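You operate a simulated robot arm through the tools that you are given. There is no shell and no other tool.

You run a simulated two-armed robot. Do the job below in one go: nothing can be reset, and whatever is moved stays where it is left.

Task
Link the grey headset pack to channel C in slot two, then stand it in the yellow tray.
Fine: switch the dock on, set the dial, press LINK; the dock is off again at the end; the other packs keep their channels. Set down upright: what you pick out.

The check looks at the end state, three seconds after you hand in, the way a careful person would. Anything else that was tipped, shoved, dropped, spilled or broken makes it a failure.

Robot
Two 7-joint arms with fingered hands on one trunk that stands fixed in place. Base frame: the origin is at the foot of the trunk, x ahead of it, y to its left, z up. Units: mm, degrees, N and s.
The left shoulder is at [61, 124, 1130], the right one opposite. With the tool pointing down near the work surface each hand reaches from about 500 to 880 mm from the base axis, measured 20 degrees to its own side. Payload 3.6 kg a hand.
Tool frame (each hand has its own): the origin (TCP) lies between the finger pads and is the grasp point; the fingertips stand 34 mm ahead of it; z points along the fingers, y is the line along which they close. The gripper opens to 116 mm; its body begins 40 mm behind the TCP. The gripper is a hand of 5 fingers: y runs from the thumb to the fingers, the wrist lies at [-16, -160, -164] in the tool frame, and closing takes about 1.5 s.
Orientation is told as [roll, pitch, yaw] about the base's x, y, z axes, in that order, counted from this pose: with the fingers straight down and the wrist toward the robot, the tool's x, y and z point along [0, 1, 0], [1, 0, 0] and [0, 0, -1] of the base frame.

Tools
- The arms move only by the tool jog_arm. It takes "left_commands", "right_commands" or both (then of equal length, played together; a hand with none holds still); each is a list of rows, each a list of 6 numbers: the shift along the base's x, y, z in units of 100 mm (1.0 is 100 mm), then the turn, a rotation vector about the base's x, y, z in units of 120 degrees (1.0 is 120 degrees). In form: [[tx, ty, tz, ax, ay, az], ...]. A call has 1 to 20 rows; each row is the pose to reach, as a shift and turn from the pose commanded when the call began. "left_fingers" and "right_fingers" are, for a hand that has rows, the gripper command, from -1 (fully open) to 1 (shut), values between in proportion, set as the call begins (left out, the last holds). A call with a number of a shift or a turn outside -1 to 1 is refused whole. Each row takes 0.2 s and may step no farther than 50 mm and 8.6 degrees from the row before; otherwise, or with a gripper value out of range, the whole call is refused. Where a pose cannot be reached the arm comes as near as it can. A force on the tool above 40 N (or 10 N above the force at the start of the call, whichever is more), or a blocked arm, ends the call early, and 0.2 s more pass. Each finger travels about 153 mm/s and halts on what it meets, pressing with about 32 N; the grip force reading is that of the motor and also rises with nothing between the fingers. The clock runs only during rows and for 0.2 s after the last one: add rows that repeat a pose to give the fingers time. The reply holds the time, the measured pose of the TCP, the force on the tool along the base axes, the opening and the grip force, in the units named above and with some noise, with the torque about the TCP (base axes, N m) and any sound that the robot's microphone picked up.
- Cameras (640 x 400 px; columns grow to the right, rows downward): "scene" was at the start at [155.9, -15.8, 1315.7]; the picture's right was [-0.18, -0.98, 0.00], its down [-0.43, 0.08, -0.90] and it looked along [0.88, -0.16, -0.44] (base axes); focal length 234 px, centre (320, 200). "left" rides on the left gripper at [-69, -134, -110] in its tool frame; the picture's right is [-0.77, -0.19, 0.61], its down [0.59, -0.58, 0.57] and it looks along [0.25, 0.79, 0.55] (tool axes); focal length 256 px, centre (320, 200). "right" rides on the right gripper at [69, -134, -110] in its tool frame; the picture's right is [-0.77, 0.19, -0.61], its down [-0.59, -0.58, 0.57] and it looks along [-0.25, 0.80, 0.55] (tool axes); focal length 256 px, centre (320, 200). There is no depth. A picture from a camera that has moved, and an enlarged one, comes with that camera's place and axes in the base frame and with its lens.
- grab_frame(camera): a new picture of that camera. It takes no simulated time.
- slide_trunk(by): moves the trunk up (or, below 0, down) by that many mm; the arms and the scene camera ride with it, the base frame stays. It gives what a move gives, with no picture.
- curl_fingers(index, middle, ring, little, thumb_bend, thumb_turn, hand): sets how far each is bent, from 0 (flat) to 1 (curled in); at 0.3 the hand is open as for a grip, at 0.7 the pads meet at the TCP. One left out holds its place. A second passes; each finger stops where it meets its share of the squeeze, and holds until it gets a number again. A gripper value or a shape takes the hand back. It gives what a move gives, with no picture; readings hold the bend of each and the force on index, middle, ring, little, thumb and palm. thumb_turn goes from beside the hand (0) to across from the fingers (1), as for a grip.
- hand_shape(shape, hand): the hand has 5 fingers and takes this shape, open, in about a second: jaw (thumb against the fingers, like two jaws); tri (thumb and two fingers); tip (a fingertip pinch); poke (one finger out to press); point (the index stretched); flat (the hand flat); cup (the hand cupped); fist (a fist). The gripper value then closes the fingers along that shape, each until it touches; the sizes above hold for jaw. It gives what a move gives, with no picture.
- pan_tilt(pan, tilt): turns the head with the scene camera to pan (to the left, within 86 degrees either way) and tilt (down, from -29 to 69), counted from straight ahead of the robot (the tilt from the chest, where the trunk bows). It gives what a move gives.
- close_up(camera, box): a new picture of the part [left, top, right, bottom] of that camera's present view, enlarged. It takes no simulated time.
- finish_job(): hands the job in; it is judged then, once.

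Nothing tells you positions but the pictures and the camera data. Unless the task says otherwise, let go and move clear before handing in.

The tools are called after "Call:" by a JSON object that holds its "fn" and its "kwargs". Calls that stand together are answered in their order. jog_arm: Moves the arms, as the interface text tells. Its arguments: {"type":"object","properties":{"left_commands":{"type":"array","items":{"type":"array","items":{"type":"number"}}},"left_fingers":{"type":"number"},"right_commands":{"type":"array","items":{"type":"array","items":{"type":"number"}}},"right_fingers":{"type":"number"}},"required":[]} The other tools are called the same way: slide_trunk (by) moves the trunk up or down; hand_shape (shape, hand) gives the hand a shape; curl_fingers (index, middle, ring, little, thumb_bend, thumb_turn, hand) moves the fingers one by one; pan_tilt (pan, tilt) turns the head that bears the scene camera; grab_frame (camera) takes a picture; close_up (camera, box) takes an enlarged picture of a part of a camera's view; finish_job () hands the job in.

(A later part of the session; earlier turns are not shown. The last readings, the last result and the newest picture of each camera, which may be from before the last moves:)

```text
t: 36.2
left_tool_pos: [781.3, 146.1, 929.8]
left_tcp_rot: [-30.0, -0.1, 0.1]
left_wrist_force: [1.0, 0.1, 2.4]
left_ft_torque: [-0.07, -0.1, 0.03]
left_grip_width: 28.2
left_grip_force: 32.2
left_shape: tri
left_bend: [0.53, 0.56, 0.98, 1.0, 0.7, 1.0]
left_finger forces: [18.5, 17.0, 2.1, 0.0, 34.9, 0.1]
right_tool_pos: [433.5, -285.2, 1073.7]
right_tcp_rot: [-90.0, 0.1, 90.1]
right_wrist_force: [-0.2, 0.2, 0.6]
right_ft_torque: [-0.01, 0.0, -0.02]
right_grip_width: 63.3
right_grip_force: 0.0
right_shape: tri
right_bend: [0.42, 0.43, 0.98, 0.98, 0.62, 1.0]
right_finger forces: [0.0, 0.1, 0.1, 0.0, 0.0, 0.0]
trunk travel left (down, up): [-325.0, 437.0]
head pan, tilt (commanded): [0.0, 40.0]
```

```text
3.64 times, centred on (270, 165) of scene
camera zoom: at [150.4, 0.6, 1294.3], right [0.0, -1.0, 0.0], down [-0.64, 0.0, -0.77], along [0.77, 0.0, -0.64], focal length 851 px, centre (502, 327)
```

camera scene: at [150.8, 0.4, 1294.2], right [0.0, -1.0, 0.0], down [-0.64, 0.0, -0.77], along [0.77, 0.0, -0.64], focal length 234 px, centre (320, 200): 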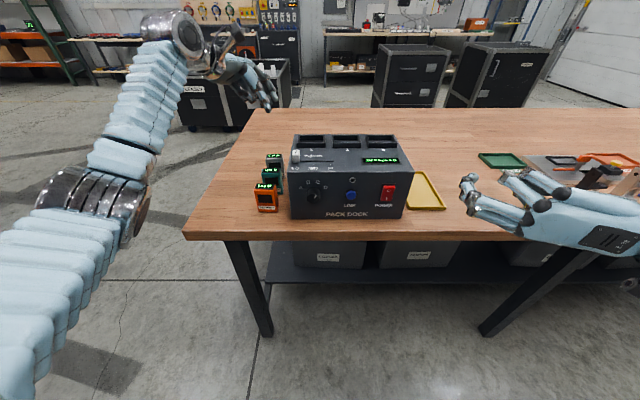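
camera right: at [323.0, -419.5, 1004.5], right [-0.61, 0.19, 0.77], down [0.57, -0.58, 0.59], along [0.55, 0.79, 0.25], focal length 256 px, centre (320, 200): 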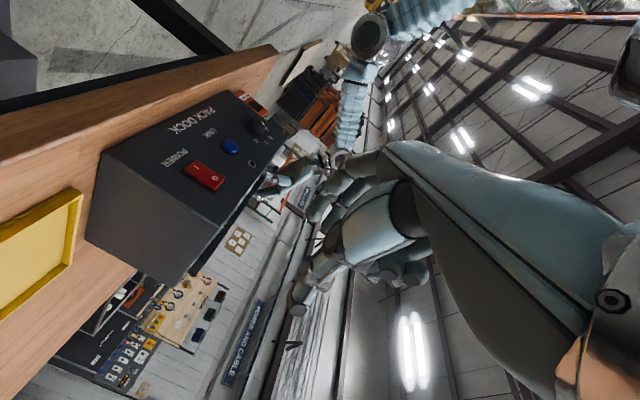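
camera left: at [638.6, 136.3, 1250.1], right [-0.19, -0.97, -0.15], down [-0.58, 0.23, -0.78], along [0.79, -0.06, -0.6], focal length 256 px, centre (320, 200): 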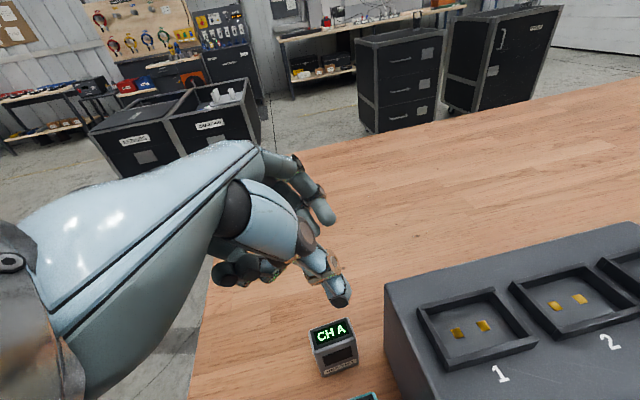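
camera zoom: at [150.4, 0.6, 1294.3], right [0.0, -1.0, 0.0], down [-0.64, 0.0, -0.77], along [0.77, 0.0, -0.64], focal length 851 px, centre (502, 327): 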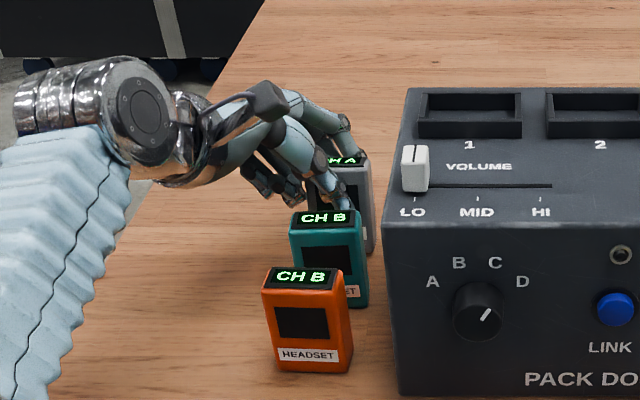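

The pack is held (18, 17 and 35 N). I'll lift it a little and check whether it hangs straight.

Call:
{"fn": "jog_arm", "kwargs": {"left_commands": [[0, 0, 0.08, 0, 0, 0], [0, 0, 0.16, 0, 0, 0], [0, 0, 0.28, 0, 0, 0], [0, 0, 0.4, 0, 0, 0]]}}

Call:
{"fn": "grab_frame", "kwargs": {"camera": "left"}}

Call:
{"fn": "close_up", "kwargs": {"camera": "left", "box": [200, 120, 420, 320]}}

Call:
{"fn": "close_up", "kwargs": {"camera": "scene", "box": [230, 90, 310, 200]}}

```text
t: 37.2
left_tool_pos: [782.0, 146.9, 968.6]
left_tcp_rot: [-30.0, 0.1, 0.0]
left_wrist_force: [-0.5, -0.2, -1.7]
left_ft_torque: [-0.02, -0.01, -0.03]
left_grip_width: 27.8
left_grip_force: 32.2
left_shape: tri
left_bend: [0.53, 0.56, 0.98, 1.0, 0.7, 1.0]
left_finger forces: [18.3, 16.6, 2.3, 0.0, 34.8, 0.0]
right_tool_pos: [434.2, -285.5, 1073.8]
right_tcp_rot: [-89.9, 0.0, 90.1]
right_wrist_force: [0.4, 0.4, -0.6]
right_ft_torque: [0.02, -0.02, 0.0]
right_grip_width: 63.4
right_grip_force: 0.1
right_shape: tri
right_bend: [0.42, 0.43, 0.98, 0.98, 0.62, 1.0]
right_finger forces: [0.0, 0.0, 0.0, 0.0, 0.1, 0.1]
trunk travel left (down, up): [-325.0, 437.0]
head pan, tilt (commanded): [0.0, 40.0]
```

```text
taken
camera left: at [648.8, 142.4, 1100.0], right [-0.19, -0.97, -0.15], down [-0.58, 0.23, -0.78], along [0.79, -0.06, -0.6], focal length 256 px, centre (320, 200)
```

left: 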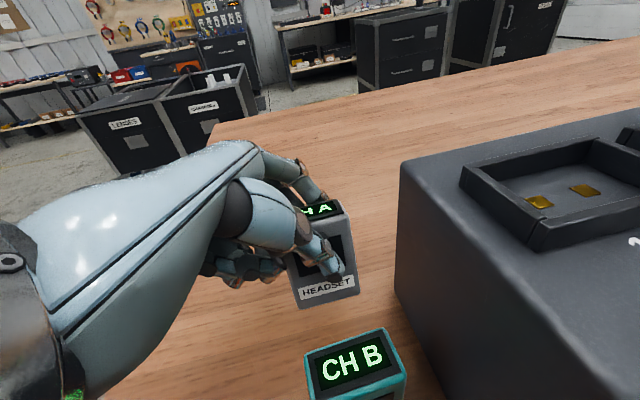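

```text
2.00 times, centred on (310, 220) of left
camera zoom: at [648.8, 142.4, 1100.0], right [-0.19, -0.97, -0.15], down [-0.58, 0.23, -0.78], along [0.79, -0.06, -0.6], focal length 512 px, centre (340, 160)
```

zoom: 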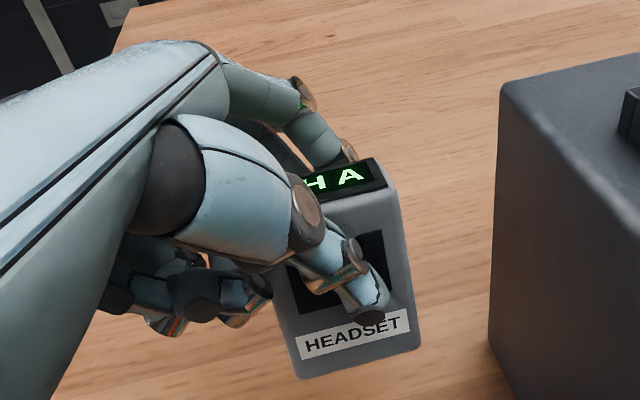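

```text
3.64 times, centred on (270, 145) of scene
camera zoom: at [150.7, 0.6, 1294.2], right [0.0, -1.0, 0.0], down [-0.64, 0.0, -0.77], along [0.77, 0.0, -0.64], focal length 851 px, centre (502, 400)
```

zoom: 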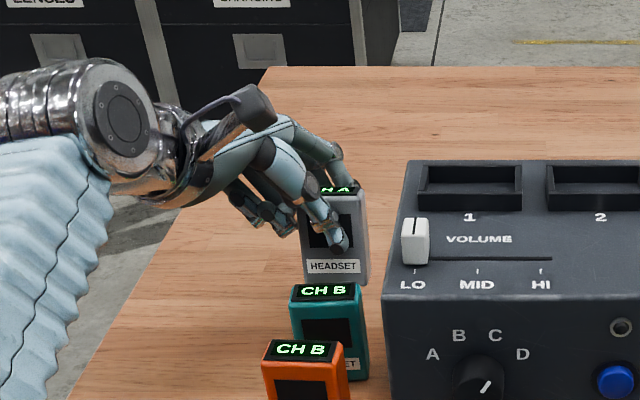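

The pack came up, but it pitched about 10° in the grip, bottom toward the robot. Before correcting that with the wrist, I'll zoom in to measure the lean.

Call:
{"fn": "close_up", "kwargs": {"camera": "scene", "box": [250, 130, 300, 180]}}

Call:
{"fn": "close_up", "kwargs": {"camera": "left", "box": [270, 180, 380, 320]}}

```text
8.00 times, centred on (275, 155) of scene
camera zoom: at [150.7, 0.6, 1294.2], right [0.0, -1.0, 0.0], down [-0.64, 0.0, -0.77], along [0.77, 0.0, -0.64], focal length 1872 px, centre (680, 560)
```

zoom: 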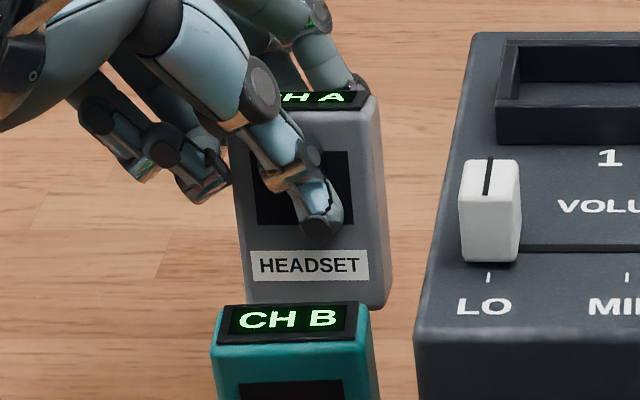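

```text
2.86 times, centred on (325, 250) of left
camera zoom: at [648.8, 142.4, 1100.0], right [-0.19, -0.97, -0.15], down [-0.58, 0.23, -0.78], along [0.79, -0.06, -0.6], focal length 731 px, centre (306, 57)
```

zoom: 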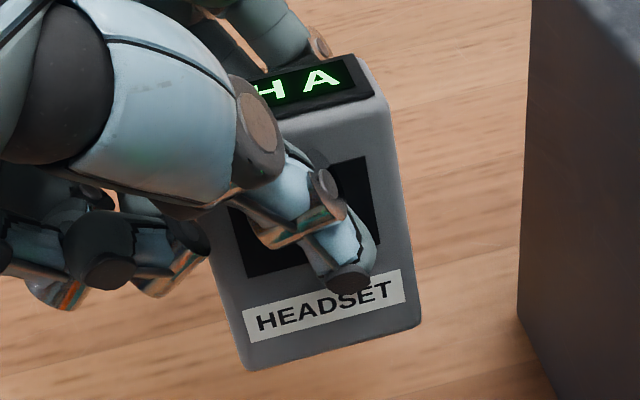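

The tilt is mostly pitch, about 10°. I'll lift well above the dock and slider while rotating the wrist −10° about y to bring the pack upright.

Call:
{"fn": "jog_arm", "kwargs": {"left_commands": [[0, 0, 0.25, 0, -0.02, 0], [0, 0, 0.5, 0, -0.04, 0], [0, 0, 0.75, 0, -0.065, 0], [0, 0, 1.0, 0, -0.0875, 0]]}}

Call:
{"fn": "jog_arm", "kwargs": {"left_commands": [[0, 0, 0.2, 0, 0, 0], [0, 0, 0.4, 0, 0, 0], [0, 0, 0.6, 0, 0, 0]]}}

Call:
{"fn": "grab_frame", "kwargs": {"camera": "scene"}}

Call:
{"fn": "grab_frame", "kwargs": {"camera": "left"}}

```text
t: 38.2
left_tool_pos: [784.6, 146.1, 1070.1]
left_tcp_rot: [-30.0, -10.6, 0.1]
left_wrist_force: [-0.6, -0.1, -1.1]
left_ft_torque: [0.0, 0.01, 0.02]
left_grip_width: 27.9
left_grip_force: 31.7
left_shape: tri
left_bend: [0.53, 0.56, 0.98, 1.0, 0.7, 1.0]
left_finger forces: [18.2, 16.5, 2.3, 0.1, 34.9, 0.0]
right_tool_pos: [433.9, -285.2, 1073.6]
right_tcp_rot: [-90.0, 0.1, 90.0]
right_wrist_force: [-0.3, 0.8, 0.9]
right_ft_torque: [0.0, 0.03, -0.01]
right_grip_width: 63.4
right_grip_force: 0.1
right_shape: tri
right_bend: [0.42, 0.43, 0.98, 0.98, 0.62, 1.0]
right_finger forces: [0.0, 0.0, 0.0, 0.1, 0.1, 0.0]
trunk travel left (down, up): [-325.0, 437.0]
head pan, tilt (commanded): [0.0, 40.0]
```

```text
t: 39.0
left_tool_pos: [782.6, 146.1, 1128.6]
left_tcp_rot: [-30.0, -10.5, -0.1]
left_wrist_force: [-0.3, 0.0, -2.7]
left_ft_torque: [0.01, 0.01, -0.04]
left_grip_width: 27.9
left_grip_force: 31.5
left_shape: tri
left_bend: [0.53, 0.56, 0.98, 1.0, 0.7, 1.0]
left_finger forces: [18.1, 16.5, 2.2, 0.0, 34.9, 0.1]
right_tool_pos: [433.0, -284.9, 1074.6]
right_tcp_rot: [-89.9, 0.0, 90.0]
right_wrist_force: [0.1, 0.2, 0.5]
right_ft_torque: [0.02, 0.02, 0.01]
right_grip_width: 63.7
right_grip_force: 0.0
right_shape: tri
right_bend: [0.42, 0.43, 0.98, 0.98, 0.62, 1.0]
right_finger forces: [0.0, 0.0, 0.0, 0.1, 0.0, 0.0]
trunk travel left (down, up): [-325.0, 437.0]
head pan, tilt (commanded): [0.0, 40.0]
```

```text
taken
camera scene: at [150.6, 0.5, 1294.3], right [0.0, -1.0, 0.0], down [-0.64, 0.0, -0.77], along [0.77, 0.0, -0.64], focal length 234 px, centre (320, 200)
```

scene: 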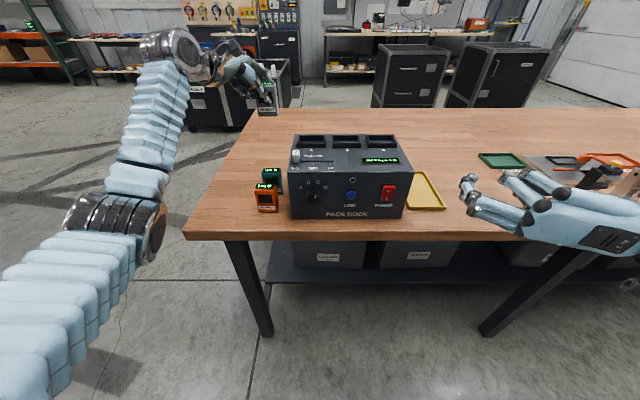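

```text
taken
camera left: at [628.2, 141.5, 1233.1], right [-0.16, -0.97, -0.18], down [-0.42, 0.23, -0.88], along [0.89, -0.06, -0.45], focal length 256 px, centre (320, 200)
```

left: 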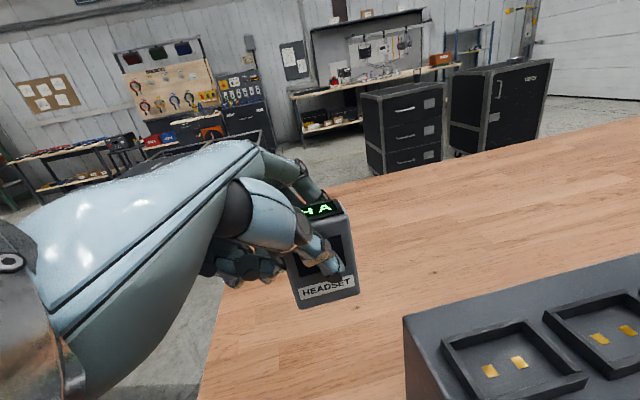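

Call:
{"fn": "jog_arm", "kwargs": {"left_commands": [[-0.1, -0.25, 0, 0, 0, 0], [-0.2, -0.5, 0, 0, 0, 0], [-0.3, -0.75, 0, 0, 0, 0], [-0.3, -1.0, 0, 0, 0, 0]]}}

Call:
{"fn": "jog_arm", "kwargs": {"left_commands": [[-0.1, -0.25, 0, 0, 0, 0], [-0.2, -0.5, 0, 0, 0, 0], [-0.25, -0.75, 0, 0, 0, 0], [-0.27, -1.0, 0, 0, 0, 0]]}}

Call:
{"fn": "jog_arm", "kwargs": {"left_commands": [[0, -0.05, 0, 0, 0, 0], [0, -0.1, 0, 0, 0, 0], [0, -0.1, 0, 0, 0, 0]]}}

Call:
{"fn": "grab_frame", "kwargs": {"camera": "scene"}}

Call:
{"fn": "grab_frame", "kwargs": {"camera": "left"}}

Call:
{"fn": "close_up", "kwargs": {"camera": "scene", "box": [300, 80, 400, 170]}}

Call:
{"fn": "close_up", "kwargs": {"camera": "left", "box": [260, 160, 420, 380]}}

```text
t: 40.0
left_tool_pos: [753.4, 44.8, 1129.1]
left_tcp_rot: [-29.9, -10.5, 0.0]
left_wrist_force: [0.6, -0.5, -1.8]
left_ft_torque: [0.04, 0.01, 0.0]
left_grip_width: 27.7
left_grip_force: 32.3
left_shape: tri
left_bend: [0.53, 0.57, 0.98, 1.0, 0.7, 1.0]
left_finger forces: [18.2, 16.5, 2.0, 0.1, 34.6, 0.0]
right_tool_pos: [434.1, -287.3, 1073.1]
right_tcp_rot: [-89.8, -0.1, 89.9]
right_wrist_force: [-0.4, -0.6, 1.1]
right_ft_torque: [0.03, -0.03, 0.03]
right_grip_width: 63.8
right_grip_force: 0.1
right_shape: tri
right_bend: [0.42, 0.43, 0.98, 0.98, 0.62, 1.0]
right_finger forces: [0.0, 0.0, 0.1, 0.0, 0.0, 0.0]
trunk travel left (down, up): [-325.0, 437.0]
head pan, tilt (commanded): [0.0, 40.0]
```

```text
t: 41.0
left_tool_pos: [726.2, -56.4, 1128.6]
left_tcp_rot: [-30.0, -10.5, 0.0]
left_wrist_force: [-0.3, 0.1, -0.9]
left_ft_torque: [0.05, 0.02, -0.01]
left_grip_width: 27.8
left_grip_force: 32.5
left_shape: tri
left_bend: [0.53, 0.57, 0.98, 1.0, 0.7, 1.0]
left_finger forces: [18.1, 16.5, 2.0, 0.1, 34.5, 0.0]
right_tool_pos: [433.5, -286.9, 1073.2]
right_tcp_rot: [-89.9, -0.1, 89.9]
right_wrist_force: [0.8, -0.4, -0.3]
right_ft_torque: [0.0, -0.02, 0.01]
right_grip_width: 63.3
right_grip_force: 0.0
right_shape: tri
right_bend: [0.42, 0.43, 0.98, 0.98, 0.62, 1.0]
right_finger forces: [0.0, 0.0, 0.0, 0.0, 0.0, 0.0]
trunk travel left (down, up): [-325.0, 437.0]
head pan, tilt (commanded): [0.0, 40.0]
```

```text
t: 41.9
left_tool_pos: [726.8, -63.6, 1129.6]
left_tcp_rot: [-30.0, -10.5, 0.0]
left_wrist_force: [0.2, -0.3, -1.9]
left_ft_torque: [0.04, -0.05, -0.01]
left_grip_width: 27.9
left_grip_force: 32.1
left_shape: tri
left_bend: [0.53, 0.57, 0.98, 1.0, 0.7, 1.0]
left_finger forces: [18.1, 16.4, 2.1, 0.0, 34.5, 0.0]
right_tool_pos: [434.6, -285.1, 1074.0]
right_tcp_rot: [-89.9, -0.1, 90.0]
right_wrist_force: [0.3, 0.0, 0.1]
right_ft_torque: [0.0, 0.0, -0.01]
right_grip_width: 63.5
right_grip_force: 0.0
right_shape: tri
right_bend: [0.42, 0.43, 0.98, 0.98, 0.62, 1.0]
right_finger forces: [0.0, 0.0, 0.0, 0.0, 0.0, 0.0]
trunk travel left (down, up): [-325.0, 437.0]
head pan, tilt (commanded): [0.0, 40.0]
```

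```text
taken
camera scene: at [151.0, 0.2, 1294.2], right [0.0, -1.0, 0.0], down [-0.64, 0.0, -0.77], along [0.77, 0.0, -0.64], focal length 234 px, centre (320, 200)
```

scene: 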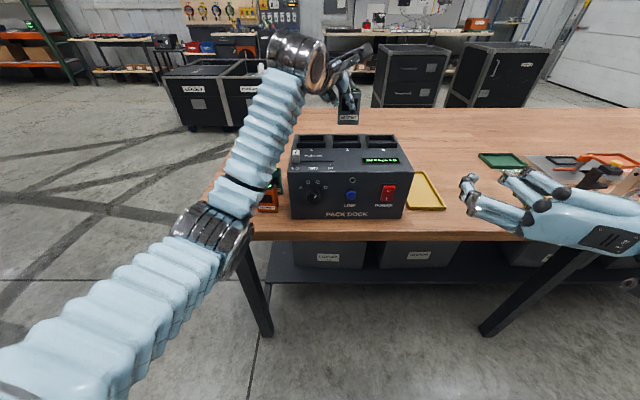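

```text
taken
camera left: at [571.6, -68.5, 1233.1], right [-0.16, -0.97, -0.18], down [-0.42, 0.23, -0.88], along [0.89, -0.06, -0.45], focal length 256 px, centre (320, 200)
```

left: 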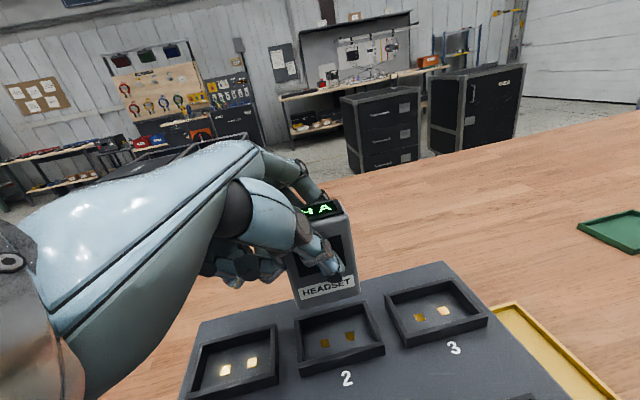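

```text
4.44 times, centred on (350, 125) of scene
camera zoom: at [151.0, 0.2, 1294.2], right [0.0, -1.0, 0.0], down [-0.64, 0.0, -0.77], along [0.77, 0.0, -0.64], focal length 1040 px, centre (187, 533)
```

zoom: 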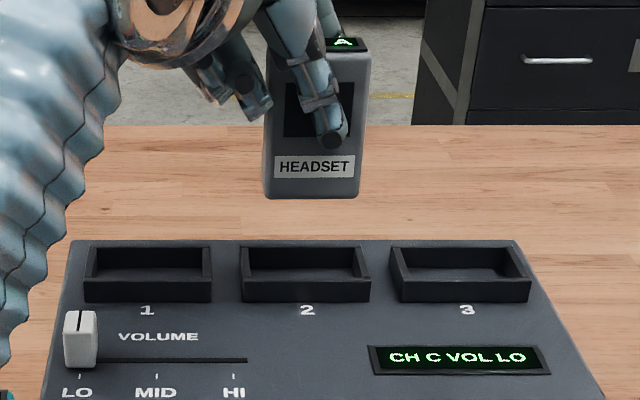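

```text
1.82 times, centred on (340, 270) of left
camera zoom: at [571.6, -68.5, 1233.1], right [-0.16, -0.97, -0.18], down [-0.42, 0.23, -0.88], along [0.89, -0.06, -0.45], focal length 465 px, centre (284, 73)
```

zoom: 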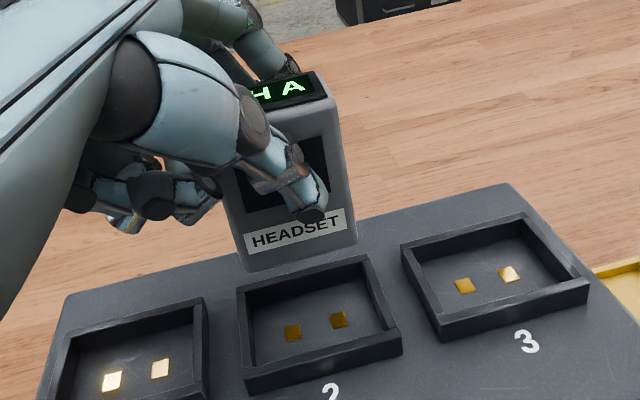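

The pack hangs above slot two. I'll zoom in to check how upright it is and how its base lines up with the slot.

Call:
{"fn": "close_up", "kwargs": {"camera": "scene", "box": [320, 75, 375, 130]}}

Call:
{"fn": "close_up", "kwargs": {"camera": "left", "box": [280, 180, 380, 300]}}

Call:
{"fn": "grab_frame", "kwargs": {"camera": "right"}}

```text
7.27 times, centred on (348, 102) of scene
camera zoom: at [151.0, 0.2, 1294.2], right [0.0, -1.0, 0.0], down [-0.64, 0.0, -0.77], along [0.77, 0.0, -0.64], focal length 1702 px, centre (120, 909)
```

zoom: 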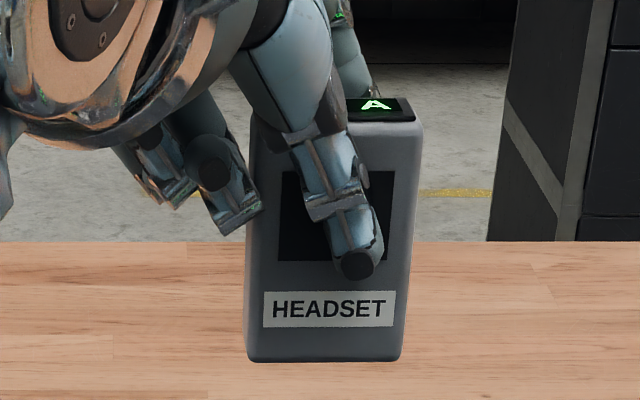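

```text
3.33 times, centred on (330, 240) of left
camera zoom: at [571.6, -68.5, 1233.1], right [-0.16, -0.97, -0.18], down [-0.42, 0.23, -0.88], along [0.89, -0.06, -0.45], focal length 853 px, centre (287, 67)
```

zoom: 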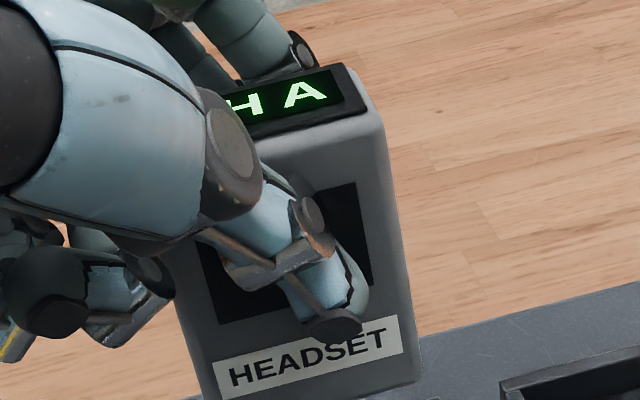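

```text
taken
camera right: at [323.1, -419.8, 1004.4], right [-0.61, 0.19, 0.77], down [0.57, -0.58, 0.59], along [0.55, 0.79, 0.25], focal length 256 px, centre (320, 200)
```

right: 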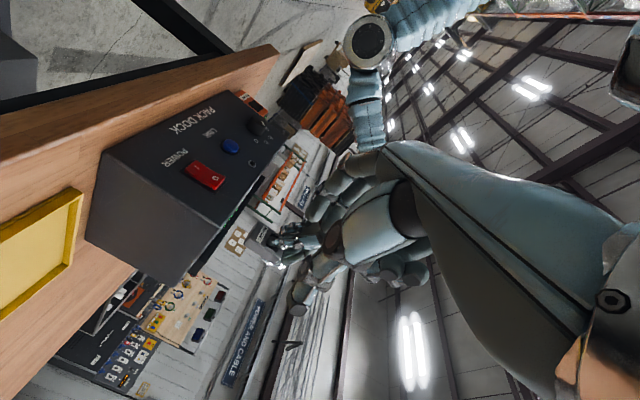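

Call:
{"fn": "close_up", "kwargs": {"camera": "right", "box": [235, 205, 315, 275]}}

Call:
{"fn": "close_up", "kwargs": {"camera": "scene", "box": [250, 160, 290, 215]}}

```text
5.71 times, centred on (275, 240) of right
camera zoom: at [323.1, -419.8, 1004.4], right [-0.61, 0.19, 0.77], down [0.57, -0.58, 0.59], along [0.55, 0.79, 0.25], focal length 1463 px, centre (577, -29)
```

zoom: 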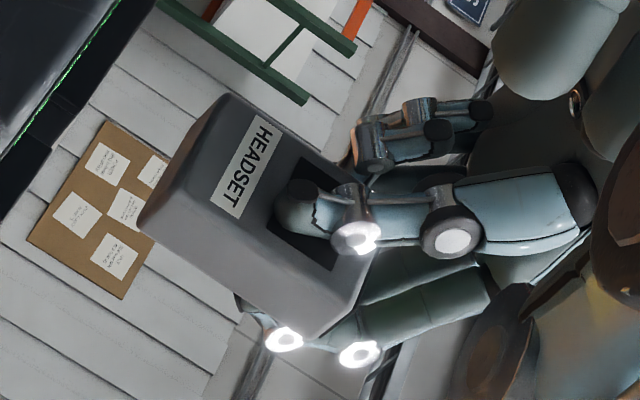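

```text
7.27 times, centred on (270, 188) of scene
camera zoom: at [151.0, 0.2, 1294.2], right [0.0, -1.0, 0.0], down [-0.64, 0.0, -0.77], along [0.77, 0.0, -0.64], focal length 1702 px, centre (684, 291)
```

zoom: 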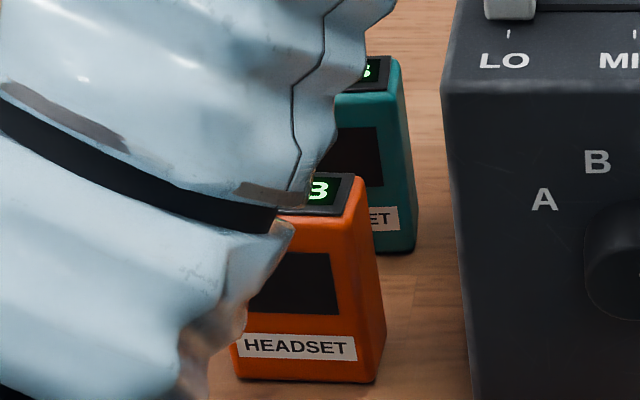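

Call:
{"fn": "close_up", "kwargs": {"camera": "right", "box": [250, 215, 290, 270]}}

```text
7.27 times, centred on (270, 242) of right
camera zoom: at [323.1, -419.8, 1004.4], right [-0.61, 0.19, 0.77], down [0.57, -0.58, 0.59], along [0.55, 0.79, 0.25], focal length 1862 px, centre (684, -109)
```

zoom: 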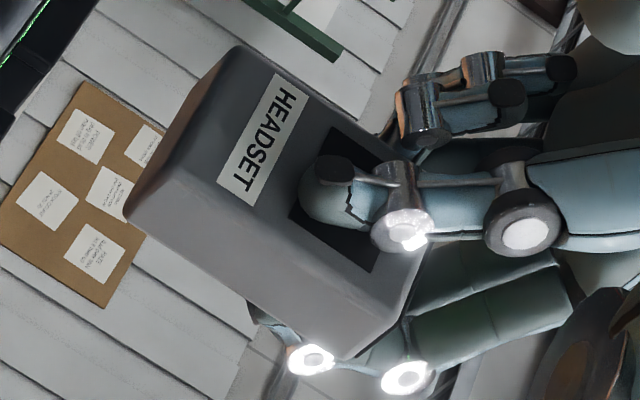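

The side view shows the pack now nearly vertical. Its base sits a few mm too far back from the slot centre at about (724, −69). I'll shift −5 mm in x and lower to just above the collar, then recheck.

Call:
{"fn": "jog_arm", "kwargs": {"left_commands": [[-0.03, 0.01, -0.08, 0, 0, 0], [-0.05, 0.01, -0.16, 0, 0, 0], [-0.05, 0.01, -0.24, 0, 0, 0], [-0.05, 0.01, -0.3, 0, 0, 0]]}}

Call:
{"fn": "close_up", "kwargs": {"camera": "left", "box": [270, 200, 410, 360]}}

Call:
{"fn": "close_up", "kwargs": {"camera": "scene", "box": [320, 90, 380, 150]}}

Call:
{"fn": "close_up", "kwargs": {"camera": "right", "box": [215, 205, 285, 265]}}

```text
t: 42.9
left_tool_pos: [721.4, -61.7, 1098.6]
left_tcp_rot: [-30.0, -10.5, 0.0]
left_wrist_force: [-0.4, 0.6, -2.2]
left_ft_torque: [0.01, 0.04, 0.02]
left_grip_width: 27.7
left_grip_force: 32.4
left_shape: tri
left_bend: [0.53, 0.57, 0.98, 1.0, 0.7, 1.0]
left_finger forces: [18.1, 16.5, 1.9, 0.1, 34.5, 0.1]
right_tool_pos: [433.9, -286.8, 1072.8]
right_tcp_rot: [-90.0, 0.0, 90.1]
right_wrist_force: [0.0, -0.1, 0.0]
right_ft_torque: [0.03, -0.01, 0.01]
right_grip_width: 63.5
right_grip_force: 0.1
right_shape: tri
right_bend: [0.42, 0.43, 0.98, 0.98, 0.62, 1.0]
right_finger forces: [0.1, 0.1, 0.1, 0.0, 0.1, 0.1]
trunk travel left (down, up): [-325.0, 437.0]
head pan, tilt (commanded): [0.0, 40.0]
```

```text
2.50 times, centred on (340, 280) of left
camera zoom: at [566.1, -67.0, 1203.0], right [-0.16, -0.97, -0.18], down [-0.42, 0.23, -0.88], along [0.89, -0.06, -0.45], focal length 640 px, centre (270, 0)
```

zoom: 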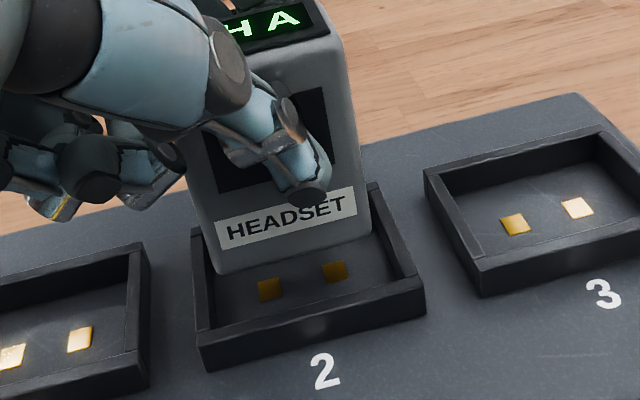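

```text
6.67 times, centred on (350, 120) of scene
camera zoom: at [151.0, 0.2, 1294.2], right [0.0, -1.0, 0.0], down [-0.64, 0.0, -0.77], along [0.77, 0.0, -0.64], focal length 1560 px, centre (120, 733)
```

zoom: 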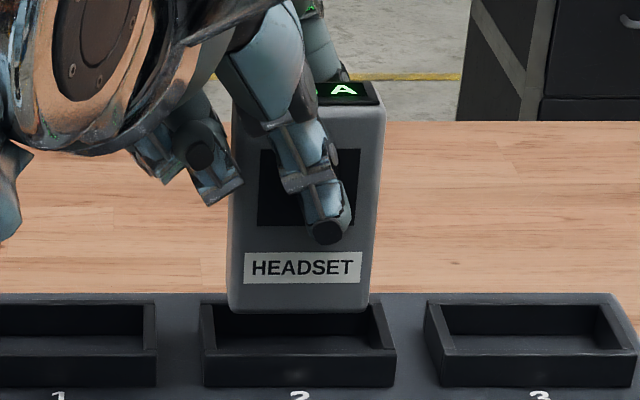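

```text
6.67 times, centred on (250, 235) of right
camera zoom: at [323.1, -419.8, 1004.4], right [-0.61, 0.19, 0.77], down [0.57, -0.58, 0.59], along [0.55, 0.79, 0.25], focal length 1707 px, centre (787, -33)
```

zoom: 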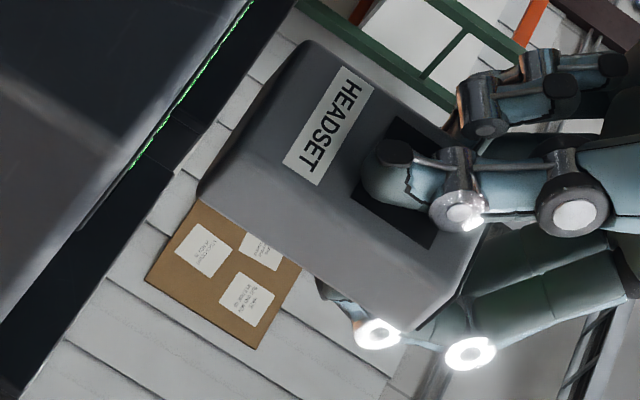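

The base is about 10 mm above the collar and centred sideways, but still about 4 mm too far back. I'll shift −4 mm in x and lower it into the slot in small steps.

Call:
{"fn": "jog_arm", "kwargs": {"left_commands": [[-0.02, 0.0, 0.0, 0, 0, 0], [-0.04, -0.005, 0.0, 0, 0, 0], [-0.04, -0.005, -0.05, 0, 0, 0], [-0.04, -0.005, -0.1, 0, 0, 0]]}}

Call:
{"fn": "close_up", "kwargs": {"camera": "left", "box": [270, 200, 410, 360]}}

Call:
{"fn": "close_up", "kwargs": {"camera": "scene", "box": [320, 100, 380, 160]}}

```text
t: 43.9
left_tool_pos: [718.0, -63.3, 1089.0]
left_tcp_rot: [-30.1, -10.5, 0.0]
left_wrist_force: [0.6, 0.4, -1.1]
left_ft_torque: [-0.01, -0.01, -0.01]
left_grip_width: 27.8
left_grip_force: 31.7
left_shape: tri
left_bend: [0.53, 0.57, 0.98, 1.0, 0.7, 1.0]
left_finger forces: [18.0, 16.5, 2.1, 0.0, 34.6, 0.1]
right_tool_pos: [433.7, -286.5, 1072.5]
right_tcp_rot: [-90.0, -0.1, 89.9]
right_wrist_force: [-0.2, 0.5, -0.8]
right_ft_torque: [-0.02, -0.02, -0.02]
right_grip_width: 63.4
right_grip_force: 0.0
right_shape: tri
right_bend: [0.42, 0.43, 0.98, 0.98, 0.62, 1.0]
right_finger forces: [0.0, 0.0, 0.0, 0.0, 0.0, 0.1]
trunk travel left (down, up): [-325.0, 437.0]
head pan, tilt (commanded): [0.0, 40.0]
```

```text
2.50 times, centred on (340, 280) of left
camera zoom: at [562.4, -67.3, 1192.9], right [-0.16, -0.97, -0.18], down [-0.42, 0.23, -0.88], along [0.89, -0.06, -0.45], focal length 640 px, centre (270, 0)
```

zoom: 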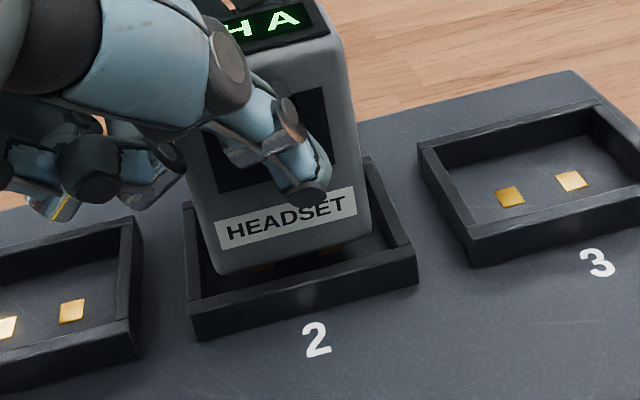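

```text
6.67 times, centred on (350, 130) of scene
camera zoom: at [151.0, 0.2, 1294.2], right [0.0, -1.0, 0.0], down [-0.64, 0.0, -0.77], along [0.77, 0.0, -0.64], focal length 1560 px, centre (120, 667)
```

zoom: 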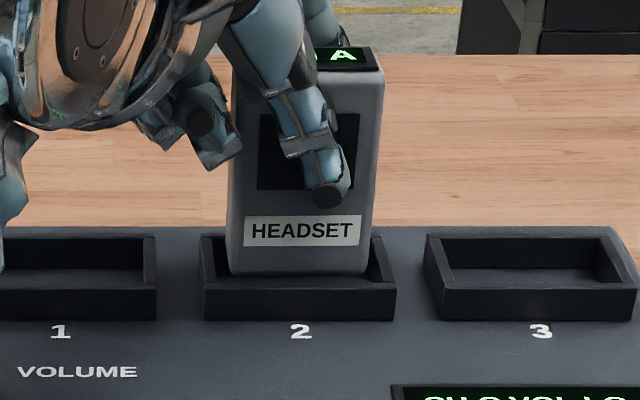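

The base is level with the collar top and has clearance on all sides. I'll continue down slowly to the slot floor.

Call:
{"fn": "jog_arm", "kwargs": {"left_commands": [[-0.005, -0.008, -0.02, 0, 0, 0], [-0.005, -0.01, -0.04, 0, 0, 0], [-0.005, -0.01, -0.06, 0, 0, 0], [-0.005, -0.01, -0.08, 0, 0, 0], [-0.005, -0.01, -0.1, 0, 0, 0]]}}

Call:
{"fn": "close_up", "kwargs": {"camera": "left", "box": [270, 200, 410, 360]}}

Call:
{"fn": "close_up", "kwargs": {"camera": "scene", "box": [320, 100, 400, 170]}}

```text
t: 45.0
left_tool_pos: [718.8, -64.9, 1079.7]
left_tcp_rot: [-29.9, -10.4, 0.0]
left_wrist_force: [-1.1, 0.6, -2.2]
left_ft_torque: [0.02, 0.03, -0.01]
left_grip_width: 27.9
left_grip_force: 32.1
left_shape: tri
left_bend: [0.53, 0.57, 0.98, 1.0, 0.7, 1.0]
left_finger forces: [18.1, 16.5, 2.1, 0.0, 34.4, 0.0]
right_tool_pos: [433.5, -285.1, 1073.7]
right_tcp_rot: [-89.9, -0.1, 90.0]
right_wrist_force: [0.3, -0.4, 0.3]
right_ft_torque: [0.0, 0.0, -0.01]
right_grip_width: 63.5
right_grip_force: 0.1
right_shape: tri
right_bend: [0.42, 0.43, 0.98, 0.98, 0.62, 1.0]
right_finger forces: [0.0, 0.0, 0.1, 0.0, 0.0, 0.0]
trunk travel left (down, up): [-325.0, 437.0]
head pan, tilt (commanded): [0.0, 40.0]
```

```text
2.50 times, centred on (340, 280) of left
camera zoom: at [562.4, -69.1, 1183.3], right [-0.16, -0.97, -0.18], down [-0.43, 0.23, -0.88], along [0.89, -0.06, -0.45], focal length 640 px, centre (270, 0)
```

zoom: 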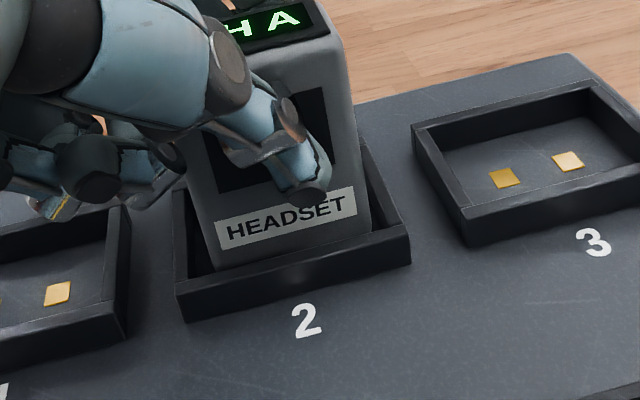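

```text
5.71 times, centred on (360, 135) of scene
camera zoom: at [151.0, 0.2, 1294.2], right [0.0, -1.0, 0.0], down [-0.64, 0.0, -0.77], along [0.77, 0.0, -0.64], focal length 1337 px, centre (91, 571)
```

zoom: 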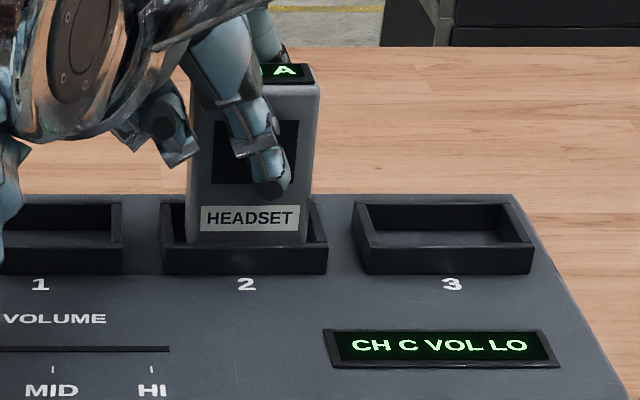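

Call:
{"fn": "jog_arm", "kwargs": {"left_commands": [[0, 0, -0.01, 0, 0, 0], [0, 0, -0.02, 0, 0, 0], [0, 0, -0.03, 0, 0, 0]]}}

Call:
{"fn": "jog_arm", "kwargs": {"left_commands": [[0, 0, -0.01, 0, 0, 0], [0, 0, -0.02, 0, 0, 0]]}}

Call:
{"fn": "close_up", "kwargs": {"camera": "scene", "box": [320, 100, 400, 170]}}

```text
t: 45.9
left_tool_pos: [717.2, -64.1, 1077.2]
left_tcp_rot: [-30.1, -10.6, 0.0]
left_wrist_force: [0.1, -0.2, 0.0]
left_ft_torque: [0.02, -0.03, -0.02]
left_grip_width: 27.9
left_grip_force: 32.1
left_shape: tri
left_bend: [0.53, 0.57, 0.98, 1.0, 0.7, 1.0]
left_finger forces: [17.9, 16.7, 1.9, 0.1, 34.7, 0.1]
right_tool_pos: [434.2, -285.5, 1074.0]
right_tcp_rot: [-89.9, 0.0, 90.0]
right_wrist_force: [1.1, -0.4, 0.1]
right_ft_torque: [0.0, 0.02, 0.01]
right_grip_width: 63.5
right_grip_force: 0.0
right_shape: tri
right_bend: [0.42, 0.43, 0.98, 0.98, 0.62, 1.0]
right_finger forces: [0.0, 0.0, 0.0, 0.0, 0.1, 0.0]
trunk travel left (down, up): [-325.0, 437.0]
head pan, tilt (commanded): [0.0, 40.0]
```

```text
t: 46.5
left_tool_pos: [717.3, -65.2, 1076.1]
left_tcp_rot: [-30.1, -10.8, 0.0]
left_wrist_force: [-0.4, -0.2, 7.6]
left_ft_torque: [0.01, -0.15, 0.02]
left_grip_width: 27.9
left_grip_force: 32.0
left_shape: tri
left_bend: [0.54, 0.56, 0.98, 1.0, 0.7, 1.0]
left_finger forces: [17.8, 17.1, 1.8, 0.0, 35.5, 0.1]
right_tool_pos: [433.8, -284.7, 1073.6]
right_tcp_rot: [-90.0, 0.0, 90.0]
right_wrist_force: [-0.7, -0.5, -1.1]
right_ft_torque: [0.0, -0.01, -0.01]
right_grip_width: 63.6
right_grip_force: 0.0
right_shape: tri
right_bend: [0.42, 0.43, 0.98, 0.98, 0.62, 1.0]
right_finger forces: [0.0, 0.0, 0.1, 0.0, 0.0, 0.1]
trunk travel left (down, up): [-325.0, 437.0]
head pan, tilt (commanded): [0.0, 40.0]
```

```text
5.71 times, centred on (360, 135) of scene
camera zoom: at [149.7, 0.4, 1294.5], right [0.0, -1.0, 0.0], down [-0.64, 0.0, -0.77], along [0.77, 0.0, -0.64], focal length 1337 px, centre (91, 571)
```

zoom: 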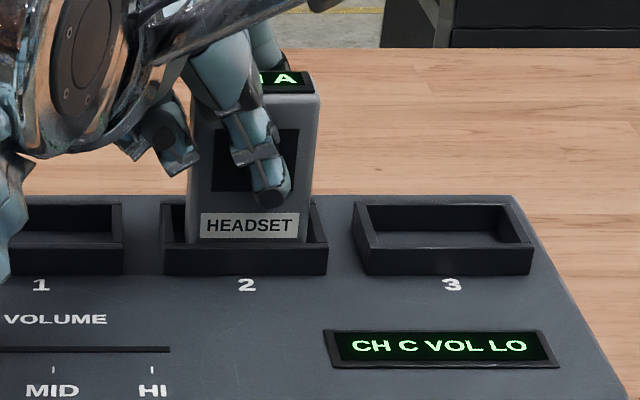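

The pack is touching the slot floor (7.6 N up). I'll open the fingers gently and see that it stands by itself.

Call:
{"fn": "jog_arm", "kwargs": {"left_commands": [[0, 0, 0.01, 0, 0, 0], [0, 0, 0.01, 0, 0, 0], [0, 0, 0.01, 0, 0, 0], [0, 0, 0.01, 0, 0, 0], [0, 0, 0.01, 0, 0, 0]], "left_fingers": -0.1}}

Call:
{"fn": "close_up", "kwargs": {"camera": "scene", "box": [320, 100, 400, 170]}}

Call:
{"fn": "close_up", "kwargs": {"camera": "left", "box": [240, 170, 410, 360]}}

```text
t: 47.6
left_tool_pos: [717.4, -63.4, 1075.1]
left_tcp_rot: [-30.0, -10.5, 0.0]
left_wrist_force: [0.6, 0.3, -0.2]
left_ft_torque: [-0.06, -0.03, 0.01]
left_grip_width: 63.5
left_grip_force: 0.1
left_shape: tri
left_bend: [0.42, 0.43, 0.98, 0.98, 0.62, 1.0]
left_finger forces: [0.0, 0.1, 0.5, 0.0, 0.0, 0.0]
right_tool_pos: [433.7, -286.2, 1073.7]
right_tcp_rot: [-90.0, -0.1, 90.0]
right_wrist_force: [0.6, -0.2, 0.0]
right_ft_torque: [-0.02, 0.0, -0.01]
right_grip_width: 63.5
right_grip_force: 0.0
right_shape: tri
right_bend: [0.42, 0.43, 0.98, 0.98, 0.62, 1.0]
right_finger forces: [0.1, 0.1, 0.0, 0.1, 0.0, 0.1]
trunk travel left (down, up): [-325.0, 437.0]
head pan, tilt (commanded): [0.0, 40.0]
```

```text
5.71 times, centred on (360, 135) of scene
camera zoom: at [150.7, 0.3, 1294.3], right [0.0, -1.0, 0.0], down [-0.64, 0.0, -0.77], along [0.77, 0.0, -0.64], focal length 1337 px, centre (91, 571)
```

zoom: 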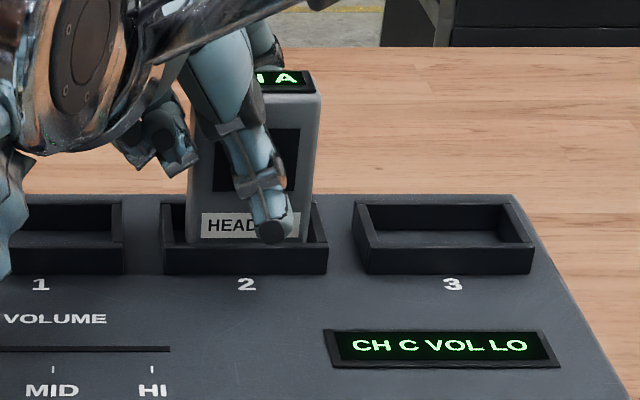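

```text
2.11 times, centred on (325, 265) of left
camera zoom: at [562.0, -68.9, 1179.4], right [-0.16, -0.97, -0.18], down [-0.42, 0.23, -0.88], along [0.89, -0.06, -0.45], focal length 539 px, centre (310, 63)
```

zoom: 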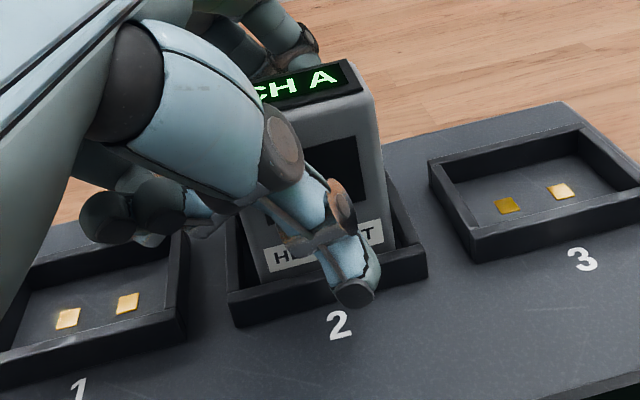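

The pack stands in slot two. I'll raise the left hand straight up and clear.

Call:
{"fn": "jog_arm", "kwargs": {"left_commands": [[0, 0, 0.04, 0, 0, 0], [0, 0, 0.1, 0, 0, 0], [0, 0, 0.2, 0, 0, 0], [0, 0, 0.4, 0, 0, 0], [0, 0, 0.6, 0, 0, 0], [0, 0, 0.8, 0, 0, 0], [0, 0, 1.0, 0, 0, 0]]}}

Call:
{"fn": "close_up", "kwargs": {"camera": "scene", "box": [300, 100, 420, 205]}}

Call:
{"fn": "grab_frame", "kwargs": {"camera": "left"}}

```text
t: 49.2
left_tool_pos: [716.5, -64.0, 1174.0]
left_tcp_rot: [-29.9, -10.4, 0.1]
left_wrist_force: [-0.5, 0.0, -0.5]
left_ft_torque: [0.02, 0.01, -0.04]
left_grip_width: 63.3
left_grip_force: 0.0
left_shape: tri
left_bend: [0.42, 0.43, 0.98, 0.98, 0.62, 1.0]
left_finger forces: [0.0, 0.1, 0.1, 0.0, 0.0, 0.0]
right_tool_pos: [434.3, -286.5, 1074.0]
right_tcp_rot: [-90.0, -0.1, 90.0]
right_wrist_force: [-0.5, 0.2, -0.1]
right_ft_torque: [-0.01, 0.01, -0.08]
right_grip_width: 63.5
right_grip_force: 0.0
right_shape: tri
right_bend: [0.42, 0.43, 0.98, 0.98, 0.62, 1.0]
right_finger forces: [0.0, 0.0, 0.1, 0.0, 0.1, 0.1]
trunk travel left (down, up): [-325.0, 437.0]
head pan, tilt (commanded): [0.0, 40.0]
```

```text
3.81 times, centred on (360, 152) of scene
camera zoom: at [150.5, 0.1, 1294.3], right [0.0, -1.0, 0.0], down [-0.64, 0.0, -0.77], along [0.77, 0.0, -0.64], focal length 891 px, centre (168, 381)
```

zoom: 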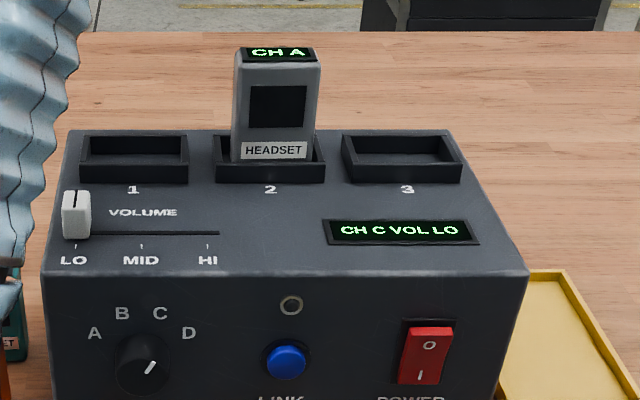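

```text
taken
camera left: at [561.6, -68.5, 1278.9], right [-0.16, -0.97, -0.18], down [-0.42, 0.23, -0.88], along [0.89, -0.06, -0.45], focal length 256 px, centre (320, 200)
```

left: 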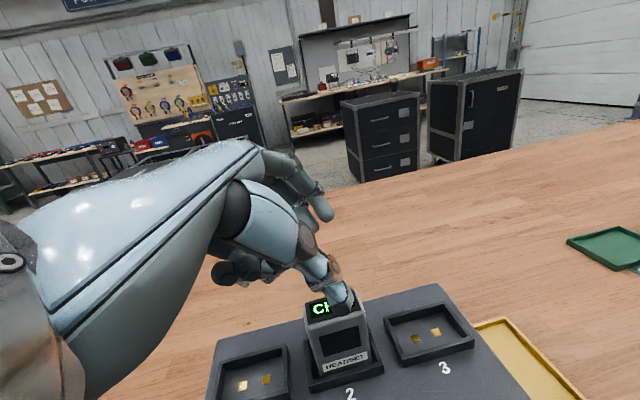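

The grey pack is seated upright in slot two and the dock shows CH C. I'll take the left arm back to the left side and prepare the right index finger for LINK.

Call:
{"fn": "jog_arm", "kwargs": {"left_commands": [[0, 0.25, 0.1, 0, 0, 0], [0, 0.5, 0.2, 0, 0, 0], [-0.1, 0.75, 0.3, 0, 0, 0], [-0.2, 1.0, 0.4, 0, 0, 0]]}}

Call:
{"fn": "jog_arm", "kwargs": {"left_commands": [[-0.2, 0.25, 0.1, 0, 0, 0], [-0.4, 0.5, 0.2, 0, 0, 0], [-0.6, 0.75, 0.2, 0, 0, 0], [-0.8, 1.0, 0.2, 0, 0, 0]]}}

Call:
{"fn": "jog_arm", "kwargs": {"left_commands": [[-0.2, 0.25, 0, 0, 0, 0], [-0.4, 0.5, 0, 0, 0, 0], [-0.6, 0.75, 0, 0, 0, 0], [-0.8, 1.0, 0, 0, 0, 0]]}}

Call:
{"fn": "hand_shape", "kwargs": {"shape": "poke", "hand": "right"}}

Call:
{"fn": "curl_fingers", "kwargs": {"hand": "right", "index": 0.7, "middle": 1.0, "ring": 1.0, "little": 1.0}}

Call:
{"fn": "grab_frame", "kwargs": {"camera": "scene"}}

```text
t: 50.2
left_tool_pos: [698.2, 35.7, 1212.9]
left_tcp_rot: [-30.0, -10.5, -0.1]
left_wrist_force: [0.2, 0.6, 0.6]
left_ft_torque: [-0.05, -0.01, 0.04]
left_grip_width: 63.5
left_grip_force: 0.1
left_shape: tri
left_bend: [0.42, 0.43, 0.98, 0.98, 0.62, 1.0]
left_finger forces: [0.0, 0.0, 0.0, 0.0, 0.1, 0.0]
right_tool_pos: [434.8, -285.0, 1073.9]
right_tcp_rot: [-90.1, 0.0, 90.0]
right_wrist_force: [0.0, -0.5, -0.5]
right_ft_torque: [-0.03, -0.01, 0.01]
right_grip_width: 63.4
right_grip_force: 0.1
right_shape: tri
right_bend: [0.42, 0.43, 0.98, 0.98, 0.62, 1.0]
right_finger forces: [0.1, 0.1, 0.1, 0.1, 0.1, 0.0]
trunk travel left (down, up): [-325.0, 437.0]
head pan, tilt (commanded): [0.0, 40.0]
```

```text
t: 51.2
left_tool_pos: [617.7, 138.1, 1234.4]
left_tcp_rot: [-30.0, -10.5, 0.0]
left_wrist_force: [-0.2, 0.0, 0.0]
left_ft_torque: [-0.03, 0.0, 0.02]
left_grip_width: 63.2
left_grip_force: 0.0
left_shape: tri
left_bend: [0.42, 0.43, 0.98, 0.98, 0.62, 1.0]
left_finger forces: [0.0, 0.0, 0.0, 0.0, 0.1, 0.1]
right_tool_pos: [434.5, -284.4, 1073.8]
right_tcp_rot: [-90.0, 0.0, 89.9]
right_wrist_force: [0.7, -0.3, 0.1]
right_ft_torque: [0.0, 0.02, -0.01]
right_grip_width: 63.5
right_grip_force: 0.2
right_shape: tri
right_bend: [0.42, 0.43, 0.98, 0.98, 0.62, 1.0]
right_finger forces: [0.0, 0.0, 0.0, 0.0, 0.0, 0.0]
trunk travel left (down, up): [-325.0, 437.0]
head pan, tilt (commanded): [0.0, 40.0]
```

```text
t: 52.2
left_tool_pos: [537.1, 236.8, 1234.8]
left_tcp_rot: [-29.9, -10.6, 0.0]
left_wrist_force: [-0.1, -0.3, 0.4]
left_ft_torque: [0.03, 0.02, 0.03]
left_grip_width: 63.3
left_grip_force: 0.0
left_shape: tri
left_bend: [0.42, 0.43, 0.98, 0.98, 0.62, 1.0]
left_finger forces: [0.0, 0.1, 0.0, 0.0, 0.0, 0.0]
right_tool_pos: [432.9, -283.7, 1074.2]
right_tcp_rot: [-90.0, -0.1, 90.0]
right_wrist_force: [0.8, 0.3, 0.1]
right_ft_torque: [0.01, 0.01, 0.01]
right_grip_width: 63.5
right_grip_force: 0.1
right_shape: tri
right_bend: [0.42, 0.43, 0.98, 0.98, 0.62, 1.0]
right_finger forces: [0.0, 0.0, 0.0, 0.0, 0.0, 0.0]
trunk travel left (down, up): [-325.0, 437.0]
head pan, tilt (commanded): [0.0, 40.0]
```

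```text
t: 53.1
left_tool_pos: [537.3, 235.8, 1234.0]
left_tcp_rot: [-30.0, -10.5, 0.1]
left_wrist_force: [-0.3, -0.6, 0.5]
left_ft_torque: [-0.02, 0.0, 0.0]
left_grip_width: 63.5
left_grip_force: 0.0
left_shape: tri
left_bend: [0.42, 0.43, 0.98, 0.98, 0.62, 1.0]
left_finger forces: [0.1, 0.1, 0.0, 0.0, 0.1, 0.0]
right_tool_pos: [433.9, -286.0, 1073.2]
right_tcp_rot: [-89.9, 0.0, 90.0]
right_wrist_force: [-0.5, 0.0, 0.0]
right_ft_torque: [0.01, 0.0, 0.02]
right_grip_width: 0.3
right_grip_force: 0.1
right_shape: poke
right_bend: [0.7, 0.7, 0.98, 0.98, 0.0, 1.0]
right_finger forces: [0.1, 0.1, 0.0, 0.0, 0.1, 0.0]
trunk travel left (down, up): [-325.0, 437.0]
head pan, tilt (commanded): [0.0, 40.0]
```

```text
t: 54.1
left_tool_pos: [537.8, 236.0, 1233.8]
left_tcp_rot: [-30.0, -10.4, -0.1]
left_wrist_force: [0.2, -0.1, -0.3]
left_ft_torque: [0.01, 0.0, 0.01]
left_grip_width: 63.7
left_grip_force: 0.1
left_shape: tri
left_bend: [0.42, 0.43, 0.98, 0.98, 0.62, 1.0]
left_finger forces: [0.0, 0.0, 0.1, 0.1, 0.0, 0.0]
right_tool_pos: [433.5, -285.1, 1072.3]
right_tcp_rot: [-89.9, 0.0, 90.0]
right_wrist_force: [-0.2, -0.3, -0.7]
right_ft_torque: [0.0, 0.05, 0.03]
right_grip_width: 33.0
right_grip_force: 0.1
right_shape: fingers
right_bend: [0.7, 0.99, 1.0, 1.0, 0.0, 1.0]
right_finger forces: [0.0, 0.1, 0.0, 0.0, 0.1, 0.0]
trunk travel left (down, up): [-325.0, 437.0]
head pan, tilt (commanded): [0.0, 40.0]
```

```text
taken
camera scene: at [150.5, 0.7, 1294.3], right [0.0, -1.0, 0.0], down [-0.64, 0.0, -0.77], along [0.77, 0.0, -0.64], focal length 234 px, centre (320, 200)
```

scene: 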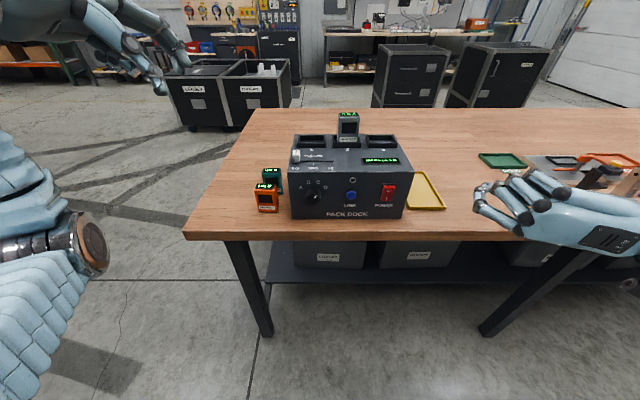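

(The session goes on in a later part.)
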